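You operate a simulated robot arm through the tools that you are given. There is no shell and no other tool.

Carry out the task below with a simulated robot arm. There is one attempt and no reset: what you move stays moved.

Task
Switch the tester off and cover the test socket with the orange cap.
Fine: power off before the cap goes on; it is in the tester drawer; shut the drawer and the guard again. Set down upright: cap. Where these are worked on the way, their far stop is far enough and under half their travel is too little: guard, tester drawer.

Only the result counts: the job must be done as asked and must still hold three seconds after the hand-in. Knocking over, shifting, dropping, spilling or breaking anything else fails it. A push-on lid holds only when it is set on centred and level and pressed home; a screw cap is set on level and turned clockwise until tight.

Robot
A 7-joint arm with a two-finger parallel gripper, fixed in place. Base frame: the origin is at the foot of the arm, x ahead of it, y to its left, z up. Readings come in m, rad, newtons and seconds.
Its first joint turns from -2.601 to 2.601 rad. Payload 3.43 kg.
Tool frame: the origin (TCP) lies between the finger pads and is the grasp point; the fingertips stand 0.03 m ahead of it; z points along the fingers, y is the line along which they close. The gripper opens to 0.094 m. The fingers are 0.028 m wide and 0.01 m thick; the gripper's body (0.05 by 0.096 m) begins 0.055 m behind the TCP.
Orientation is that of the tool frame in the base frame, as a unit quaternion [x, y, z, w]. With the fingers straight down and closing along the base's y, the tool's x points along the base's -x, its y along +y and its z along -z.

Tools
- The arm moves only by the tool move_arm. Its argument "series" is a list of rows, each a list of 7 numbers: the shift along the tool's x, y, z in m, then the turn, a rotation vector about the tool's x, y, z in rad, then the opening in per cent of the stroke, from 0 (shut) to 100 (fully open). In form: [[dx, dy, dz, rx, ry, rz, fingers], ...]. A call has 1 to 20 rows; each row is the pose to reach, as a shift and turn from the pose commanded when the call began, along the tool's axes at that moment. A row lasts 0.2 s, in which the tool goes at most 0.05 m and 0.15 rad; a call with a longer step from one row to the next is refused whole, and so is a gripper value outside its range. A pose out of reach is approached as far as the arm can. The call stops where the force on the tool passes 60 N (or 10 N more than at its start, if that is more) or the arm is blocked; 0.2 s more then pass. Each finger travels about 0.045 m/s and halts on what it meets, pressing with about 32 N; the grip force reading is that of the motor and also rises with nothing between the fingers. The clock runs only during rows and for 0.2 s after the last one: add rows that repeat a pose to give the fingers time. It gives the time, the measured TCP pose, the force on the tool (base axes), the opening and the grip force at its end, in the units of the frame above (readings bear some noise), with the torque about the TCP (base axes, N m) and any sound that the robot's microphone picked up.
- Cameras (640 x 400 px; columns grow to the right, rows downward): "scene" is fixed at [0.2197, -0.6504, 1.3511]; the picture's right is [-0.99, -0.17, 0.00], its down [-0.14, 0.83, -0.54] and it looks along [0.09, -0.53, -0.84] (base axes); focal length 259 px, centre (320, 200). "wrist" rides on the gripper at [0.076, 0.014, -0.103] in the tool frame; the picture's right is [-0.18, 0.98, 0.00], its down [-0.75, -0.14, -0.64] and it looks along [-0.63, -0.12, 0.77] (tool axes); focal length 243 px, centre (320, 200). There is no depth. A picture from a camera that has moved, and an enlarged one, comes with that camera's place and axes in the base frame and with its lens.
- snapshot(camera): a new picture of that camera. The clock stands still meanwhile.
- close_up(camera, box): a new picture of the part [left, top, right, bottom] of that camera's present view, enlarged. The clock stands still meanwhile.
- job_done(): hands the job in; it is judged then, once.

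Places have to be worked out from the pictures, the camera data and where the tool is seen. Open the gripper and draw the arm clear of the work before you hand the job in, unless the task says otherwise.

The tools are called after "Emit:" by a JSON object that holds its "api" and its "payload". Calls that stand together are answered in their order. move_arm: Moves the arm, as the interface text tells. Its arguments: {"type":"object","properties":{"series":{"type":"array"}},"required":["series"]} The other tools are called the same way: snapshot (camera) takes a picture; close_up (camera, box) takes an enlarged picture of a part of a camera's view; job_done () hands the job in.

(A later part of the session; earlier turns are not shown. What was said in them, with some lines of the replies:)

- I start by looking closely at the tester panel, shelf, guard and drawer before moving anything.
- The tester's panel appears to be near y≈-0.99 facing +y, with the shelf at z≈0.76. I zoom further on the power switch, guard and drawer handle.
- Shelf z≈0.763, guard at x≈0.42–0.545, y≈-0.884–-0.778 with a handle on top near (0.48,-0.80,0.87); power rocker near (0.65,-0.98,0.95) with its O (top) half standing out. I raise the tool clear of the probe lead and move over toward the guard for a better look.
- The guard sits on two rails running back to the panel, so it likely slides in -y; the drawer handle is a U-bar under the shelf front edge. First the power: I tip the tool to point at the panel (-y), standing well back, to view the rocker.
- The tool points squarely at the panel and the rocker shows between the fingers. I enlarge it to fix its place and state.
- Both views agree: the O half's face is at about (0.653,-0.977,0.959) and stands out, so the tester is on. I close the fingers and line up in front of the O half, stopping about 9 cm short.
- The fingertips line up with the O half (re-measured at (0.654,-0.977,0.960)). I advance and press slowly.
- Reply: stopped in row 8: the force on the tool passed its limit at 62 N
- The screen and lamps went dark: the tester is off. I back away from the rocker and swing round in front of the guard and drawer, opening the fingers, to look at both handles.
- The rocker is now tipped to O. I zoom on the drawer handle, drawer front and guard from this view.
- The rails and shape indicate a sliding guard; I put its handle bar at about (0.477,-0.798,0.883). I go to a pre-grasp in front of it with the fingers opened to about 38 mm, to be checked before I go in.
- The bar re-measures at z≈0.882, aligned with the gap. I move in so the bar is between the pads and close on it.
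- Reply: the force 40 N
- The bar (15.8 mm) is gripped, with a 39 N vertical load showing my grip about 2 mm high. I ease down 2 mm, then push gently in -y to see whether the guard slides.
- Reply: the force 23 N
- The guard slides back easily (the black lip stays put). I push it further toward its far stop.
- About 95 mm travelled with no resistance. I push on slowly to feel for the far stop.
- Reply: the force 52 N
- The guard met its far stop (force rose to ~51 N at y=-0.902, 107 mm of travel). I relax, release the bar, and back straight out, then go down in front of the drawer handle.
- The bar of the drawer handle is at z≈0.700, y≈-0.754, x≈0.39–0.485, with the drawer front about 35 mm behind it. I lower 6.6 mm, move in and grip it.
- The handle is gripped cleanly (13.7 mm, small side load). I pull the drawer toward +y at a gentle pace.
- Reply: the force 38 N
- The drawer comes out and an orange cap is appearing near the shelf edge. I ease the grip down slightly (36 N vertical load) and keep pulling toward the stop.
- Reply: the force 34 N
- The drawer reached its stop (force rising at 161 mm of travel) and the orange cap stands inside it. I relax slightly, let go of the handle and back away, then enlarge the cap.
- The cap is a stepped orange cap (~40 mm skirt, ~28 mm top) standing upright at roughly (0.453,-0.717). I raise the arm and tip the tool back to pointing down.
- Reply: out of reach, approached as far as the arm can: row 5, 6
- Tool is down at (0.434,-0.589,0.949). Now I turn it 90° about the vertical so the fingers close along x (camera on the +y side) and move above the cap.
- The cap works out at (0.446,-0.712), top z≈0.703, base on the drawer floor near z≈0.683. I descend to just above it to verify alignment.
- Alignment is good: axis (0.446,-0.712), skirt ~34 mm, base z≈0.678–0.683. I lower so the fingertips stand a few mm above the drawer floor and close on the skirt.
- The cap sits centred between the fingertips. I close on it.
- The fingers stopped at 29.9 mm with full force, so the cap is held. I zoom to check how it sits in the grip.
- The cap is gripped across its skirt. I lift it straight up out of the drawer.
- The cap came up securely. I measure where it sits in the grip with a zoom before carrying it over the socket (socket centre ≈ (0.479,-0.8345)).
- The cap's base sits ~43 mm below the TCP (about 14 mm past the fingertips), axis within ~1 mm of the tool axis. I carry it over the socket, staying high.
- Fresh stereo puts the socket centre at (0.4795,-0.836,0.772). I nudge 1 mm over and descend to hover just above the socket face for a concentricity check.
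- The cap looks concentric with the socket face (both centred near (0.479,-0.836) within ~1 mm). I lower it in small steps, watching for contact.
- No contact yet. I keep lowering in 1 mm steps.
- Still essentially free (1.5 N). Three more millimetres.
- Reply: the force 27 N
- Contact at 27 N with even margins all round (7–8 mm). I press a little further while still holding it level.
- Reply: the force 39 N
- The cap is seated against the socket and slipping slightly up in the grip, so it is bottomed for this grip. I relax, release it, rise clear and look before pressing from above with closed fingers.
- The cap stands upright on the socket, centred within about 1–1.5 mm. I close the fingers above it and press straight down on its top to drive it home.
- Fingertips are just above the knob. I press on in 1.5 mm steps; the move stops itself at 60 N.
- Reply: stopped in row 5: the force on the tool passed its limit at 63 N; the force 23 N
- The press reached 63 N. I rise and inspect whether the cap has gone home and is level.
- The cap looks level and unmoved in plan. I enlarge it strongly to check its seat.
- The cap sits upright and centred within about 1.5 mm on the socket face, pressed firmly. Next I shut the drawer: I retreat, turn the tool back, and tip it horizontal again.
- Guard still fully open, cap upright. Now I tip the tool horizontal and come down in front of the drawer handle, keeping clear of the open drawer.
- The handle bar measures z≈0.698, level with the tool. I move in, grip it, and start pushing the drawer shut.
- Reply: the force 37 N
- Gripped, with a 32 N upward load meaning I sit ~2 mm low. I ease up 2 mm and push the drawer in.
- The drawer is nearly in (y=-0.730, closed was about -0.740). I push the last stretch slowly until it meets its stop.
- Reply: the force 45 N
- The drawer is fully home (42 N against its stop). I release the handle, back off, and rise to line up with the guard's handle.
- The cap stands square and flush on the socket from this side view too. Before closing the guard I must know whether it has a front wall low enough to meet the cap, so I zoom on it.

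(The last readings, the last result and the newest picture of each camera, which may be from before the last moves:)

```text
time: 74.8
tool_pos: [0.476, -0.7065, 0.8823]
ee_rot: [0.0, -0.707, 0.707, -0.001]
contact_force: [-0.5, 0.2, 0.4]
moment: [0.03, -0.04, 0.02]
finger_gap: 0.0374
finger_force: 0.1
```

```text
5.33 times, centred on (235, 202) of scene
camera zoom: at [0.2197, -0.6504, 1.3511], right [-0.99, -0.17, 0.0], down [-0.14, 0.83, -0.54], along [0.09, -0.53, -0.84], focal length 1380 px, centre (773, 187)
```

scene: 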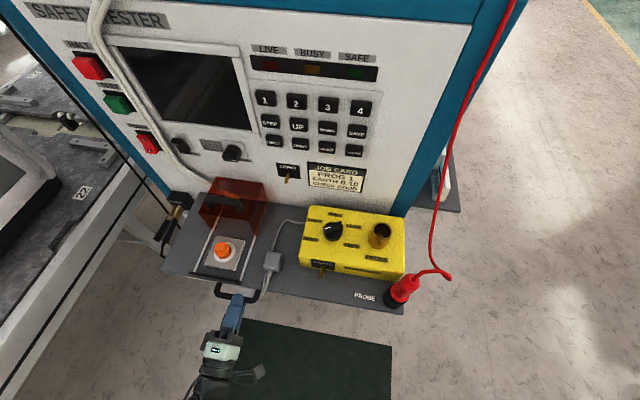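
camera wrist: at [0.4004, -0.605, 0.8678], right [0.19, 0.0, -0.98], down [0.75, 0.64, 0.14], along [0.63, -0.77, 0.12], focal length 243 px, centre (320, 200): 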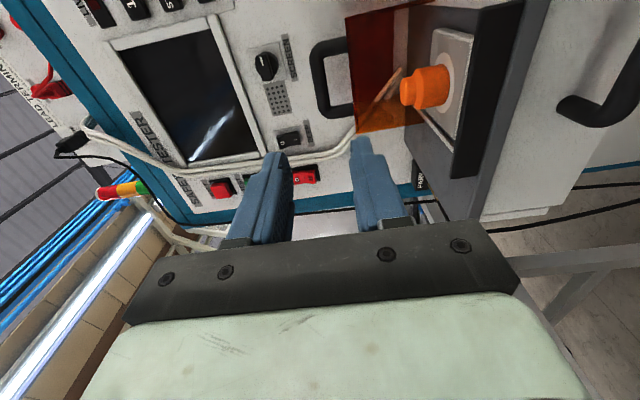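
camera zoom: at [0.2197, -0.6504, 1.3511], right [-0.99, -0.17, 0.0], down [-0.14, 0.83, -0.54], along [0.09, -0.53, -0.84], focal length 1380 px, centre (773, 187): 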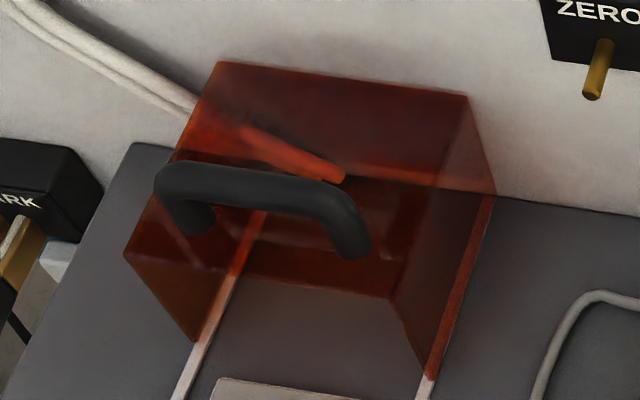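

From both views the guard has only top, sides and a back wall — the sight line at z≈0.81 through its front plane is clear — so it will pass over the cap (top z≈0.806 vs. guard top ≈0.846). I move in on the handle bar (z≈0.880, y≈-0.905) with a narrower opening.

Emit:
{"api": "move_arm", "payload": {"series": [[0, 0.002, 0.02, 0, 0, 0, 34], [0, 0.002, 0.05, 0, 0, 0, 34], [0, 0.002, 0.09, 0, 0, 0, 34], [0, 0.002, 0.13, 0, 0, 0, 34], [0, 0.002, 0.16, 0, 0, 0, 34], [0, 0.002, 0.16, 0, 0, 0, 34]]}}

Emit:
{"api": "snapshot", "payload": {"camera": "wrist"}}

Emit:
{"api": "close_up", "payload": {"camera": "scene", "box": [140, 170, 300, 310]}}

```text
time: 76.2
tool_pos: [0.4757, -0.8662, 0.8803]
ee_rot: [-0.001, -0.706, 0.708, -0.001]
contact_force: [-0.5, -0.2, -0.1]
moment: [0.0, 0.0, 0.03]
finger_gap: 0.032
finger_force: 0.1
```

```text
taken
camera wrist: at [0.399, -0.7652, 0.8652], right [0.19, 0.0, -0.98], down [0.75, 0.64, 0.14], along [0.63, -0.77, 0.12], focal length 243 px, centre (320, 200)
```

wrist: 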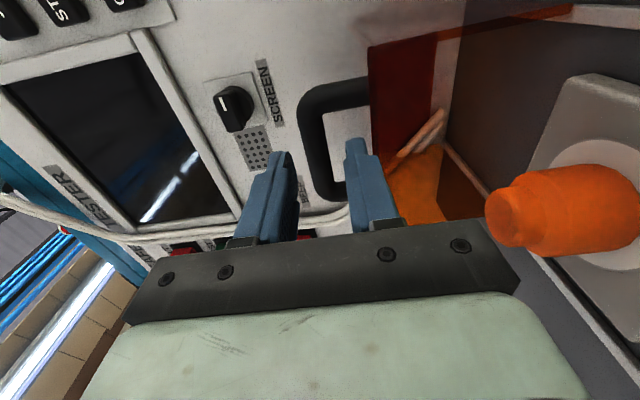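

```text
2.86 times, centred on (220, 240) of scene
camera zoom: at [0.2197, -0.6504, 1.3511], right [-0.99, -0.17, 0.0], down [-0.14, 0.83, -0.54], along [0.09, -0.53, -0.84], focal length 739 px, centre (606, 86)
```

zoom: 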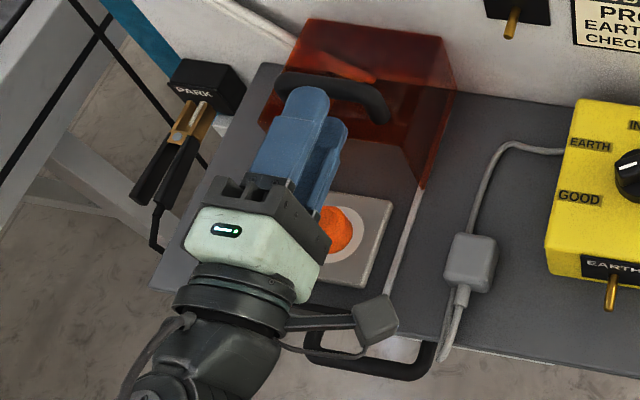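

The fingers straddle the bar and the hand clears the cap. I go in the last 3.5 cm and grip.

Emit:
{"api": "move_arm", "payload": {"series": [[0, 0, 0.015, 0, 0, 0, 34], [0, 0, 0.03, 0, 0, 0, 34], [0, 0, 0.035, 0, 0, 0, 34], [0, 0, 0.035, 0, 0, 0, 0], [0, 0, 0.035, 0, 0, 0, 0], [0, 0, 0.035, 0, 0, 0, 0], [0, 0, 0.035, 0, 0, 0, 0]]}}

Emit:
{"api": "snapshot", "payload": {"camera": "wrist"}}

```text
time: 77.8
tool_pos: [0.4768, -0.9019, 0.8815]
ee_rot: [-0.001, -0.706, 0.708, -0.002]
contact_force: [4.3, -1.7, 22.5]
moment: [-0.16, -1.31, 0.01]
finger_gap: 0.0158
finger_force: 44.9
```

```text
taken
camera wrist: at [0.3995, -0.8002, 0.8667], right [0.19, 0.0, -0.98], down [0.75, 0.64, 0.14], along [0.63, -0.77, 0.12], focal length 243 px, centre (320, 200)
```

wrist: 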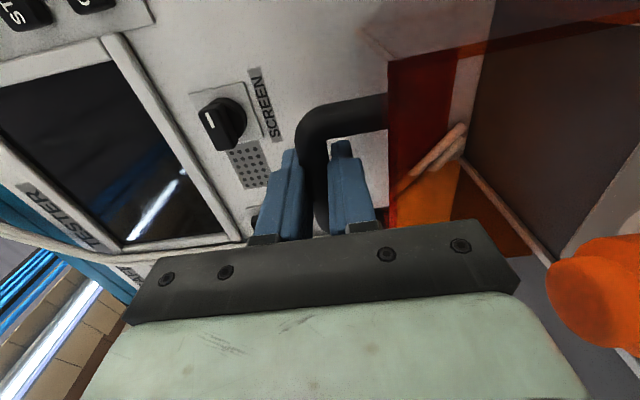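

Gripped at 15.8 mm. I ease up 1 mm and pull the guard forward, first halfway, to confirm it clears the cap.

Emit:
{"api": "move_arm", "payload": {"series": [[0, -0.001, -0.003, 0, 0, 0, 0], [0, -0.001, -0.01, 0, 0, 0, 0], [0, -0.001, -0.018, 0, 0, 0, 0], [0, -0.001, -0.026, 0, 0, 0, 0], [0, -0.001, -0.034, 0, 0, 0, 0], [0, -0.001, -0.042, 0, 0, 0, 0], [0, -0.001, -0.05, 0, 0, 0, 0]]}}

Emit:
{"api": "snapshot", "payload": {"camera": "wrist"}}

Emit:
{"api": "close_up", "payload": {"camera": "scene", "box": [140, 170, 300, 310]}}

```text
time: 79.3
tool_pos: [0.4752, -0.8517, 0.881]
ee_rot: [-0.001, -0.706, 0.708, -0.001]
contact_force: [-3.4, -1.3, 18.0]
moment: [-0.16, -1.06, 0.69]
finger_gap: 0.0158
finger_force: 45.2
```

```text
taken
camera wrist: at [0.3996, -0.75, 0.8669], right [0.19, 0.0, -0.98], down [0.75, 0.64, 0.14], along [0.63, -0.77, 0.12], focal length 243 px, centre (320, 200)
```

wrist: 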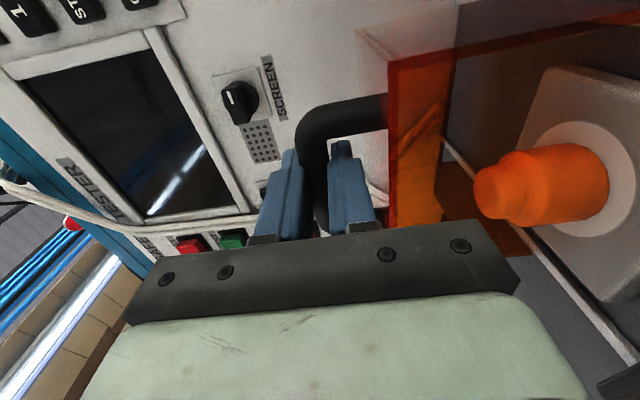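

```text
2.86 times, centred on (220, 240) of scene
camera zoom: at [0.2197, -0.6504, 1.3511], right [-0.99, -0.17, 0.0], down [-0.14, 0.83, -0.54], along [0.09, -0.53, -0.84], focal length 739 px, centre (606, 86)
```

zoom: 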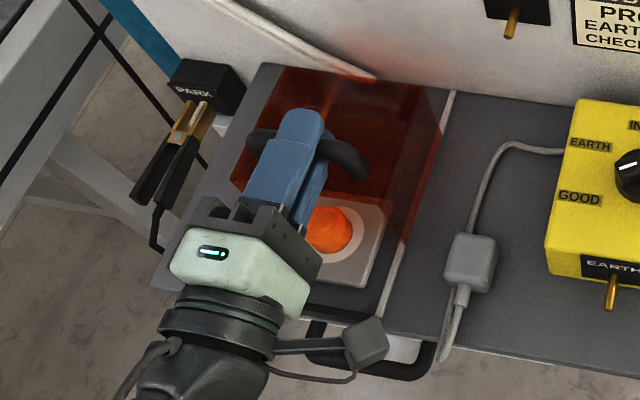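

The guard's front has passed over the cap without touching it (its back wall, with bottom edge at z≈0.78, stays behind the cap). I pull on to the closed stop.

Emit:
{"api": "move_arm", "payload": {"series": [[0, -0.001, -0.008, 0, 0, 0, 0], [0, -0.001, -0.016, 0, 0, 0, 0], [0, -0.001, -0.024, 0, 0, 0, 0], [0, -0.001, -0.032, 0, 0, 0, 0], [0, -0.001, -0.04, 0, 0, 0, 0], [0, -0.001, -0.046, 0, 0, 0, 0], [0, -0.001, -0.05, 0, 0, 0, 0], [0, -0.001, -0.053, 0, 0, 0, 0], [0, -0.001, -0.056, 0, 0, 0, 0], [0, -0.001, -0.058, 0, 0, 0, 0], [0, -0.001, -0.06, 0, 0, 0, 0]]}}

Emit:
{"api": "snapshot", "payload": {"camera": "wrist"}}

Emit:
{"api": "close_up", "payload": {"camera": "scene", "box": [140, 170, 300, 310]}}

```text
time: 81.8
tool_pos: [0.4759, -0.7915, 0.8805]
ee_rot: [-0.001, -0.707, 0.708, -0.001]
contact_force: [-21.4, -2.1, -0.2]
moment: [-0.07, -1.21, 0.67]
finger_gap: 0.0158
finger_force: 44.9
```

```text
taken
camera wrist: at [0.3997, -0.6899, 0.867], right [0.19, 0.0, -0.98], down [0.75, 0.64, 0.14], along [0.63, -0.77, 0.12], focal length 243 px, centre (320, 200)
```

wrist: 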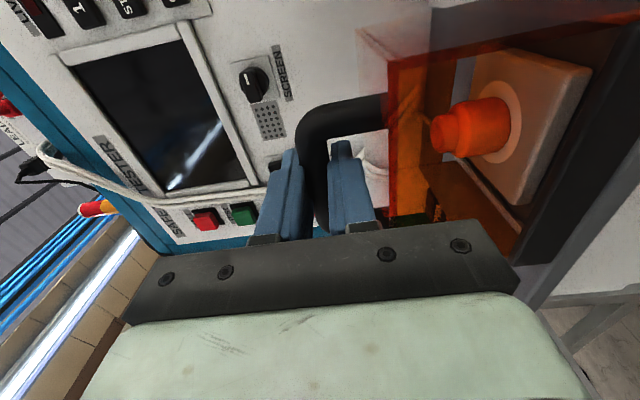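

```text
2.86 times, centred on (220, 240) of scene
camera zoom: at [0.2197, -0.6504, 1.3511], right [-0.99, -0.17, 0.0], down [-0.14, 0.83, -0.54], along [0.09, -0.53, -0.84], focal length 739 px, centre (606, 86)
```

zoom: 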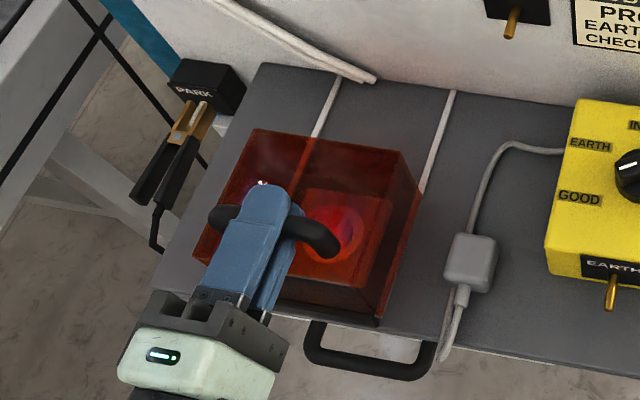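

The guard is back over the capped socket (TCP y=-0.7915; it was gripped closed at about -0.795) but no stop felt yet. I pull a little further to feel for it.

Emit:
{"api": "move_arm", "payload": {"series": [[0, 0, -0.0015, 0, 0, 0, 0], [0, 0, -0.003, 0, 0, 0, 0], [0, 0, -0.0045, 0, 0, 0, 0], [0, 0, -0.006, 0, 0, 0, 0]]}}

Emit:
{"api": "close_up", "payload": {"camera": "scene", "box": [175, 205, 275, 305]}}

```text
time: 82.8
tool_pos: [0.4782, -0.786, 0.8805]
ee_rot: [0.0, -0.707, 0.708, -0.002]
contact_force: [-4.9, -31.0, 8.5]
moment: [-0.12, -1.31, -0.12]
finger_gap: 0.0161
finger_force: 45.2
```

```text
4.00 times, centred on (225, 255) of scene
camera zoom: at [0.2197, -0.6504, 1.3511], right [-0.99, -0.17, 0.0], down [-0.14, 0.83, -0.54], along [0.09, -0.53, -0.84], focal length 1035 px, centre (700, -20)
```

zoom: 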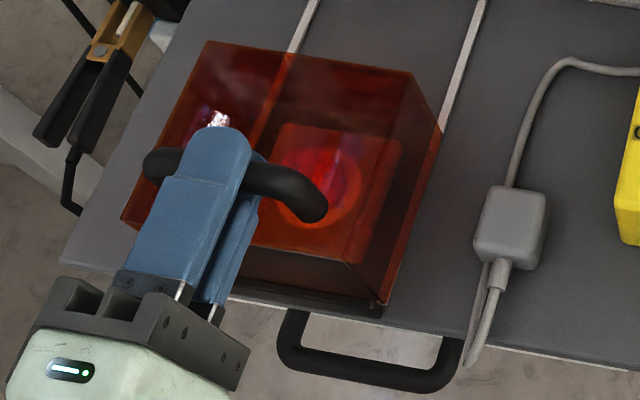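

The stop is reached (31 N) and the guard's outline matches the starting picture exactly. I relax, release and back straight out, then draw clear.

Emit:
{"api": "move_arm", "payload": {"series": [[0, 0, 0.002, 0, 0, 0, 0], [0, 0, 0.002, 0, 0, 0, 36], [0, 0, 0.002, 0, 0, 0, 36], [0, 0, 0.002, 0, 0, 0, 36], [0, 0, -0.02, 0, 0, 0, 36], [0, 0, -0.05, 0, 0, 0, 36], [0, 0, -0.09, 0, 0, 0, 36], [0, 0, -0.13, 0, 0, 0, 60], [0, 0, -0.16, 0, 0, 0, 80], [0, -0.02, -0.18, 0, 0, 0, 80], [0, -0.04, -0.18, 0, 0, 0, 80], [0, -0.04, -0.18, 0, 0, 0, 80]]}}

Emit:
{"api": "snapshot", "payload": {"camera": "scene"}}

Emit:
{"api": "snapshot", "payload": {"camera": "wrist"}}

Emit:
{"api": "close_up", "payload": {"camera": "scene", "box": [160, 190, 300, 310]}}

```text
time: 85.3
tool_pos: [0.476, -0.6059, 0.9204]
ee_rot: [-0.001, -0.706, 0.708, -0.002]
contact_force: [-0.1, -0.3, -0.2]
moment: [-0.01, -0.01, -0.04]
finger_gap: 0.0752
finger_force: 0.1
```

```text
taken
```

scene: 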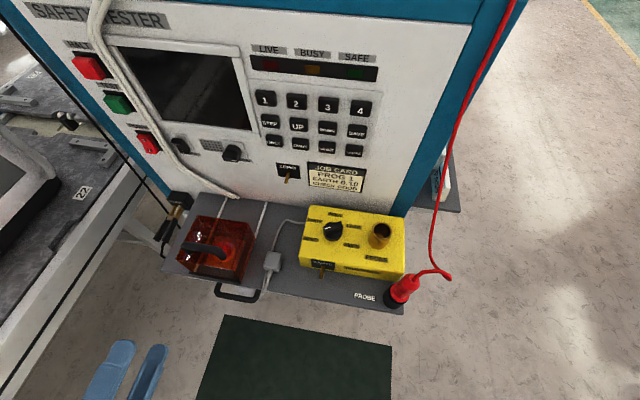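

```text
taken
camera wrist: at [0.3981, -0.5049, 0.9059], right [0.19, 0.0, -0.98], down [0.75, 0.64, 0.14], along [0.63, -0.77, 0.12], focal length 243 px, centre (320, 200)
```

wrist: 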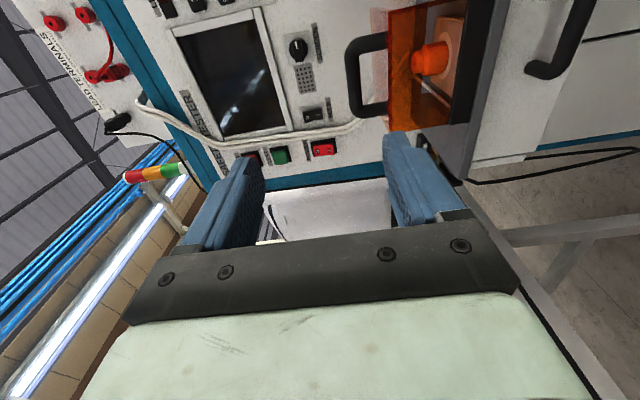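

```text
3.33 times, centred on (230, 250) of scene
camera zoom: at [0.2197, -0.6504, 1.3511], right [-0.99, -0.17, 0.0], down [-0.14, 0.83, -0.54], along [0.09, -0.53, -0.84], focal length 862 px, centre (620, 33)
```

zoom: 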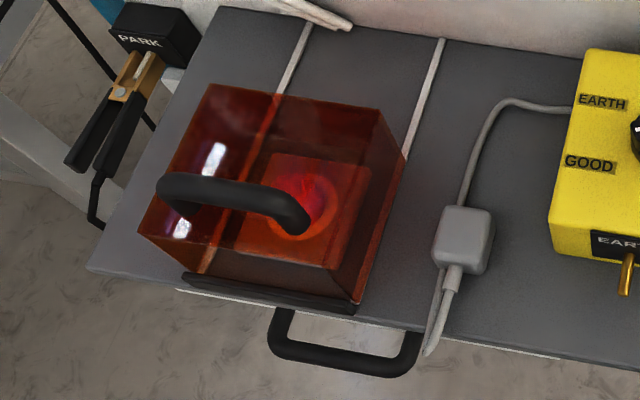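

Everything looks restored; I check the cap through the guard and the rocker once more before handing in.

Emit:
{"api": "close_up", "payload": {"camera": "wrist", "box": [380, 0, 480, 140]}}

Emit:
{"api": "close_up", "payload": {"camera": "scene", "box": [60, 30, 220, 170]}}

Emit:
{"api": "close_up", "payload": {"camera": "wrist", "box": [440, 0, 640, 180]}}

```text
2.86 times, centred on (430, 70) of wrist
camera zoom: at [0.3981, -0.5049, 0.9059], right [0.19, 0.0, -0.98], down [0.75, 0.64, 0.14], along [0.63, -0.77, 0.12], focal length 693 px, centre (6, 571)
```

zoom: 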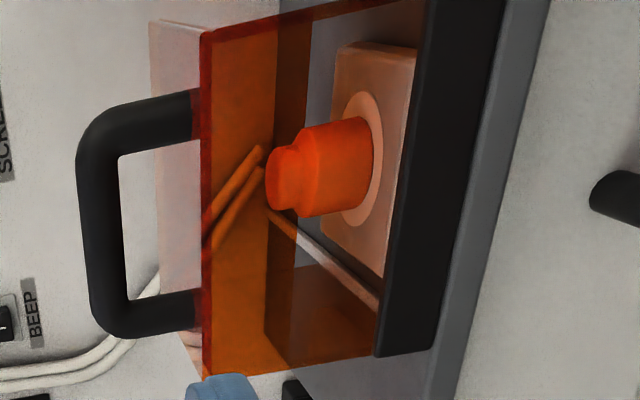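

```text
2.86 times, centred on (140, 100) of scene
camera zoom: at [0.2197, -0.6504, 1.3511], right [-0.99, -0.17, 0.0], down [-0.14, 0.83, -0.54], along [0.09, -0.53, -0.84], focal length 739 px, centre (834, 486)
```

zoom: 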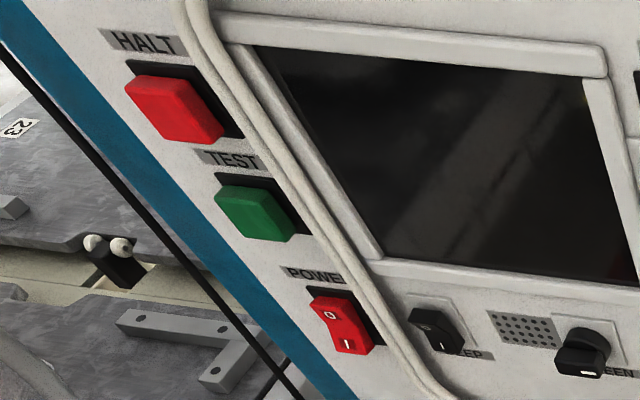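

```text
2.22 times, centred on (540, 90) of wrist
camera zoom: at [0.3981, -0.5049, 0.9059], right [0.19, 0.0, -0.98], down [0.75, 0.64, 0.14], along [0.63, -0.77, 0.12], focal length 539 px, centre (-169, 444)
```

zoom: 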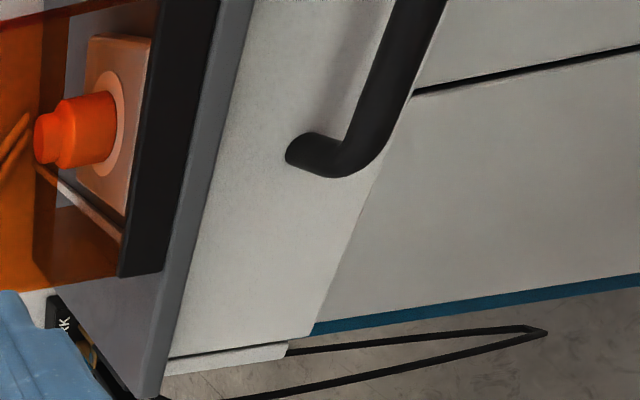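

The tester is dark with the rocker at O. The cap sits upright and flush on the socket inside the shut guard, the drawer is flush shut, and the open gripper is clear. I hand the job in.

Emit:
{"api": "job_done", "payload": {}}

```text
The job is handed in.
```

The job is handed in: the tester is off and the orange cap is on the test socket. I have no result from the judging.

- **Power:** I pressed the POWER rocker to O before the cap went on. The screen and lamps went dark and were still dark at the end.
- **Cap:** I took it from the tester drawer and set it upright on the socket, about 1–1.5 mm off centre. I then pressed it down to about 63 N. It looks level and flush with the socket face. I saw no movement and heard no click during the press, so I can't confirm that it latched.
- **Guard:** I slid it back to its far stop to reach the socket. Afterwards I pulled it forward to its closed stop over the cap, without touching it.
- **Drawer:** I pulled it out to its far stop, took the cap, and pushed it back in until it met its stop.

I saw nothing else shifted or knocked over. The gripper is open and clear of the work.
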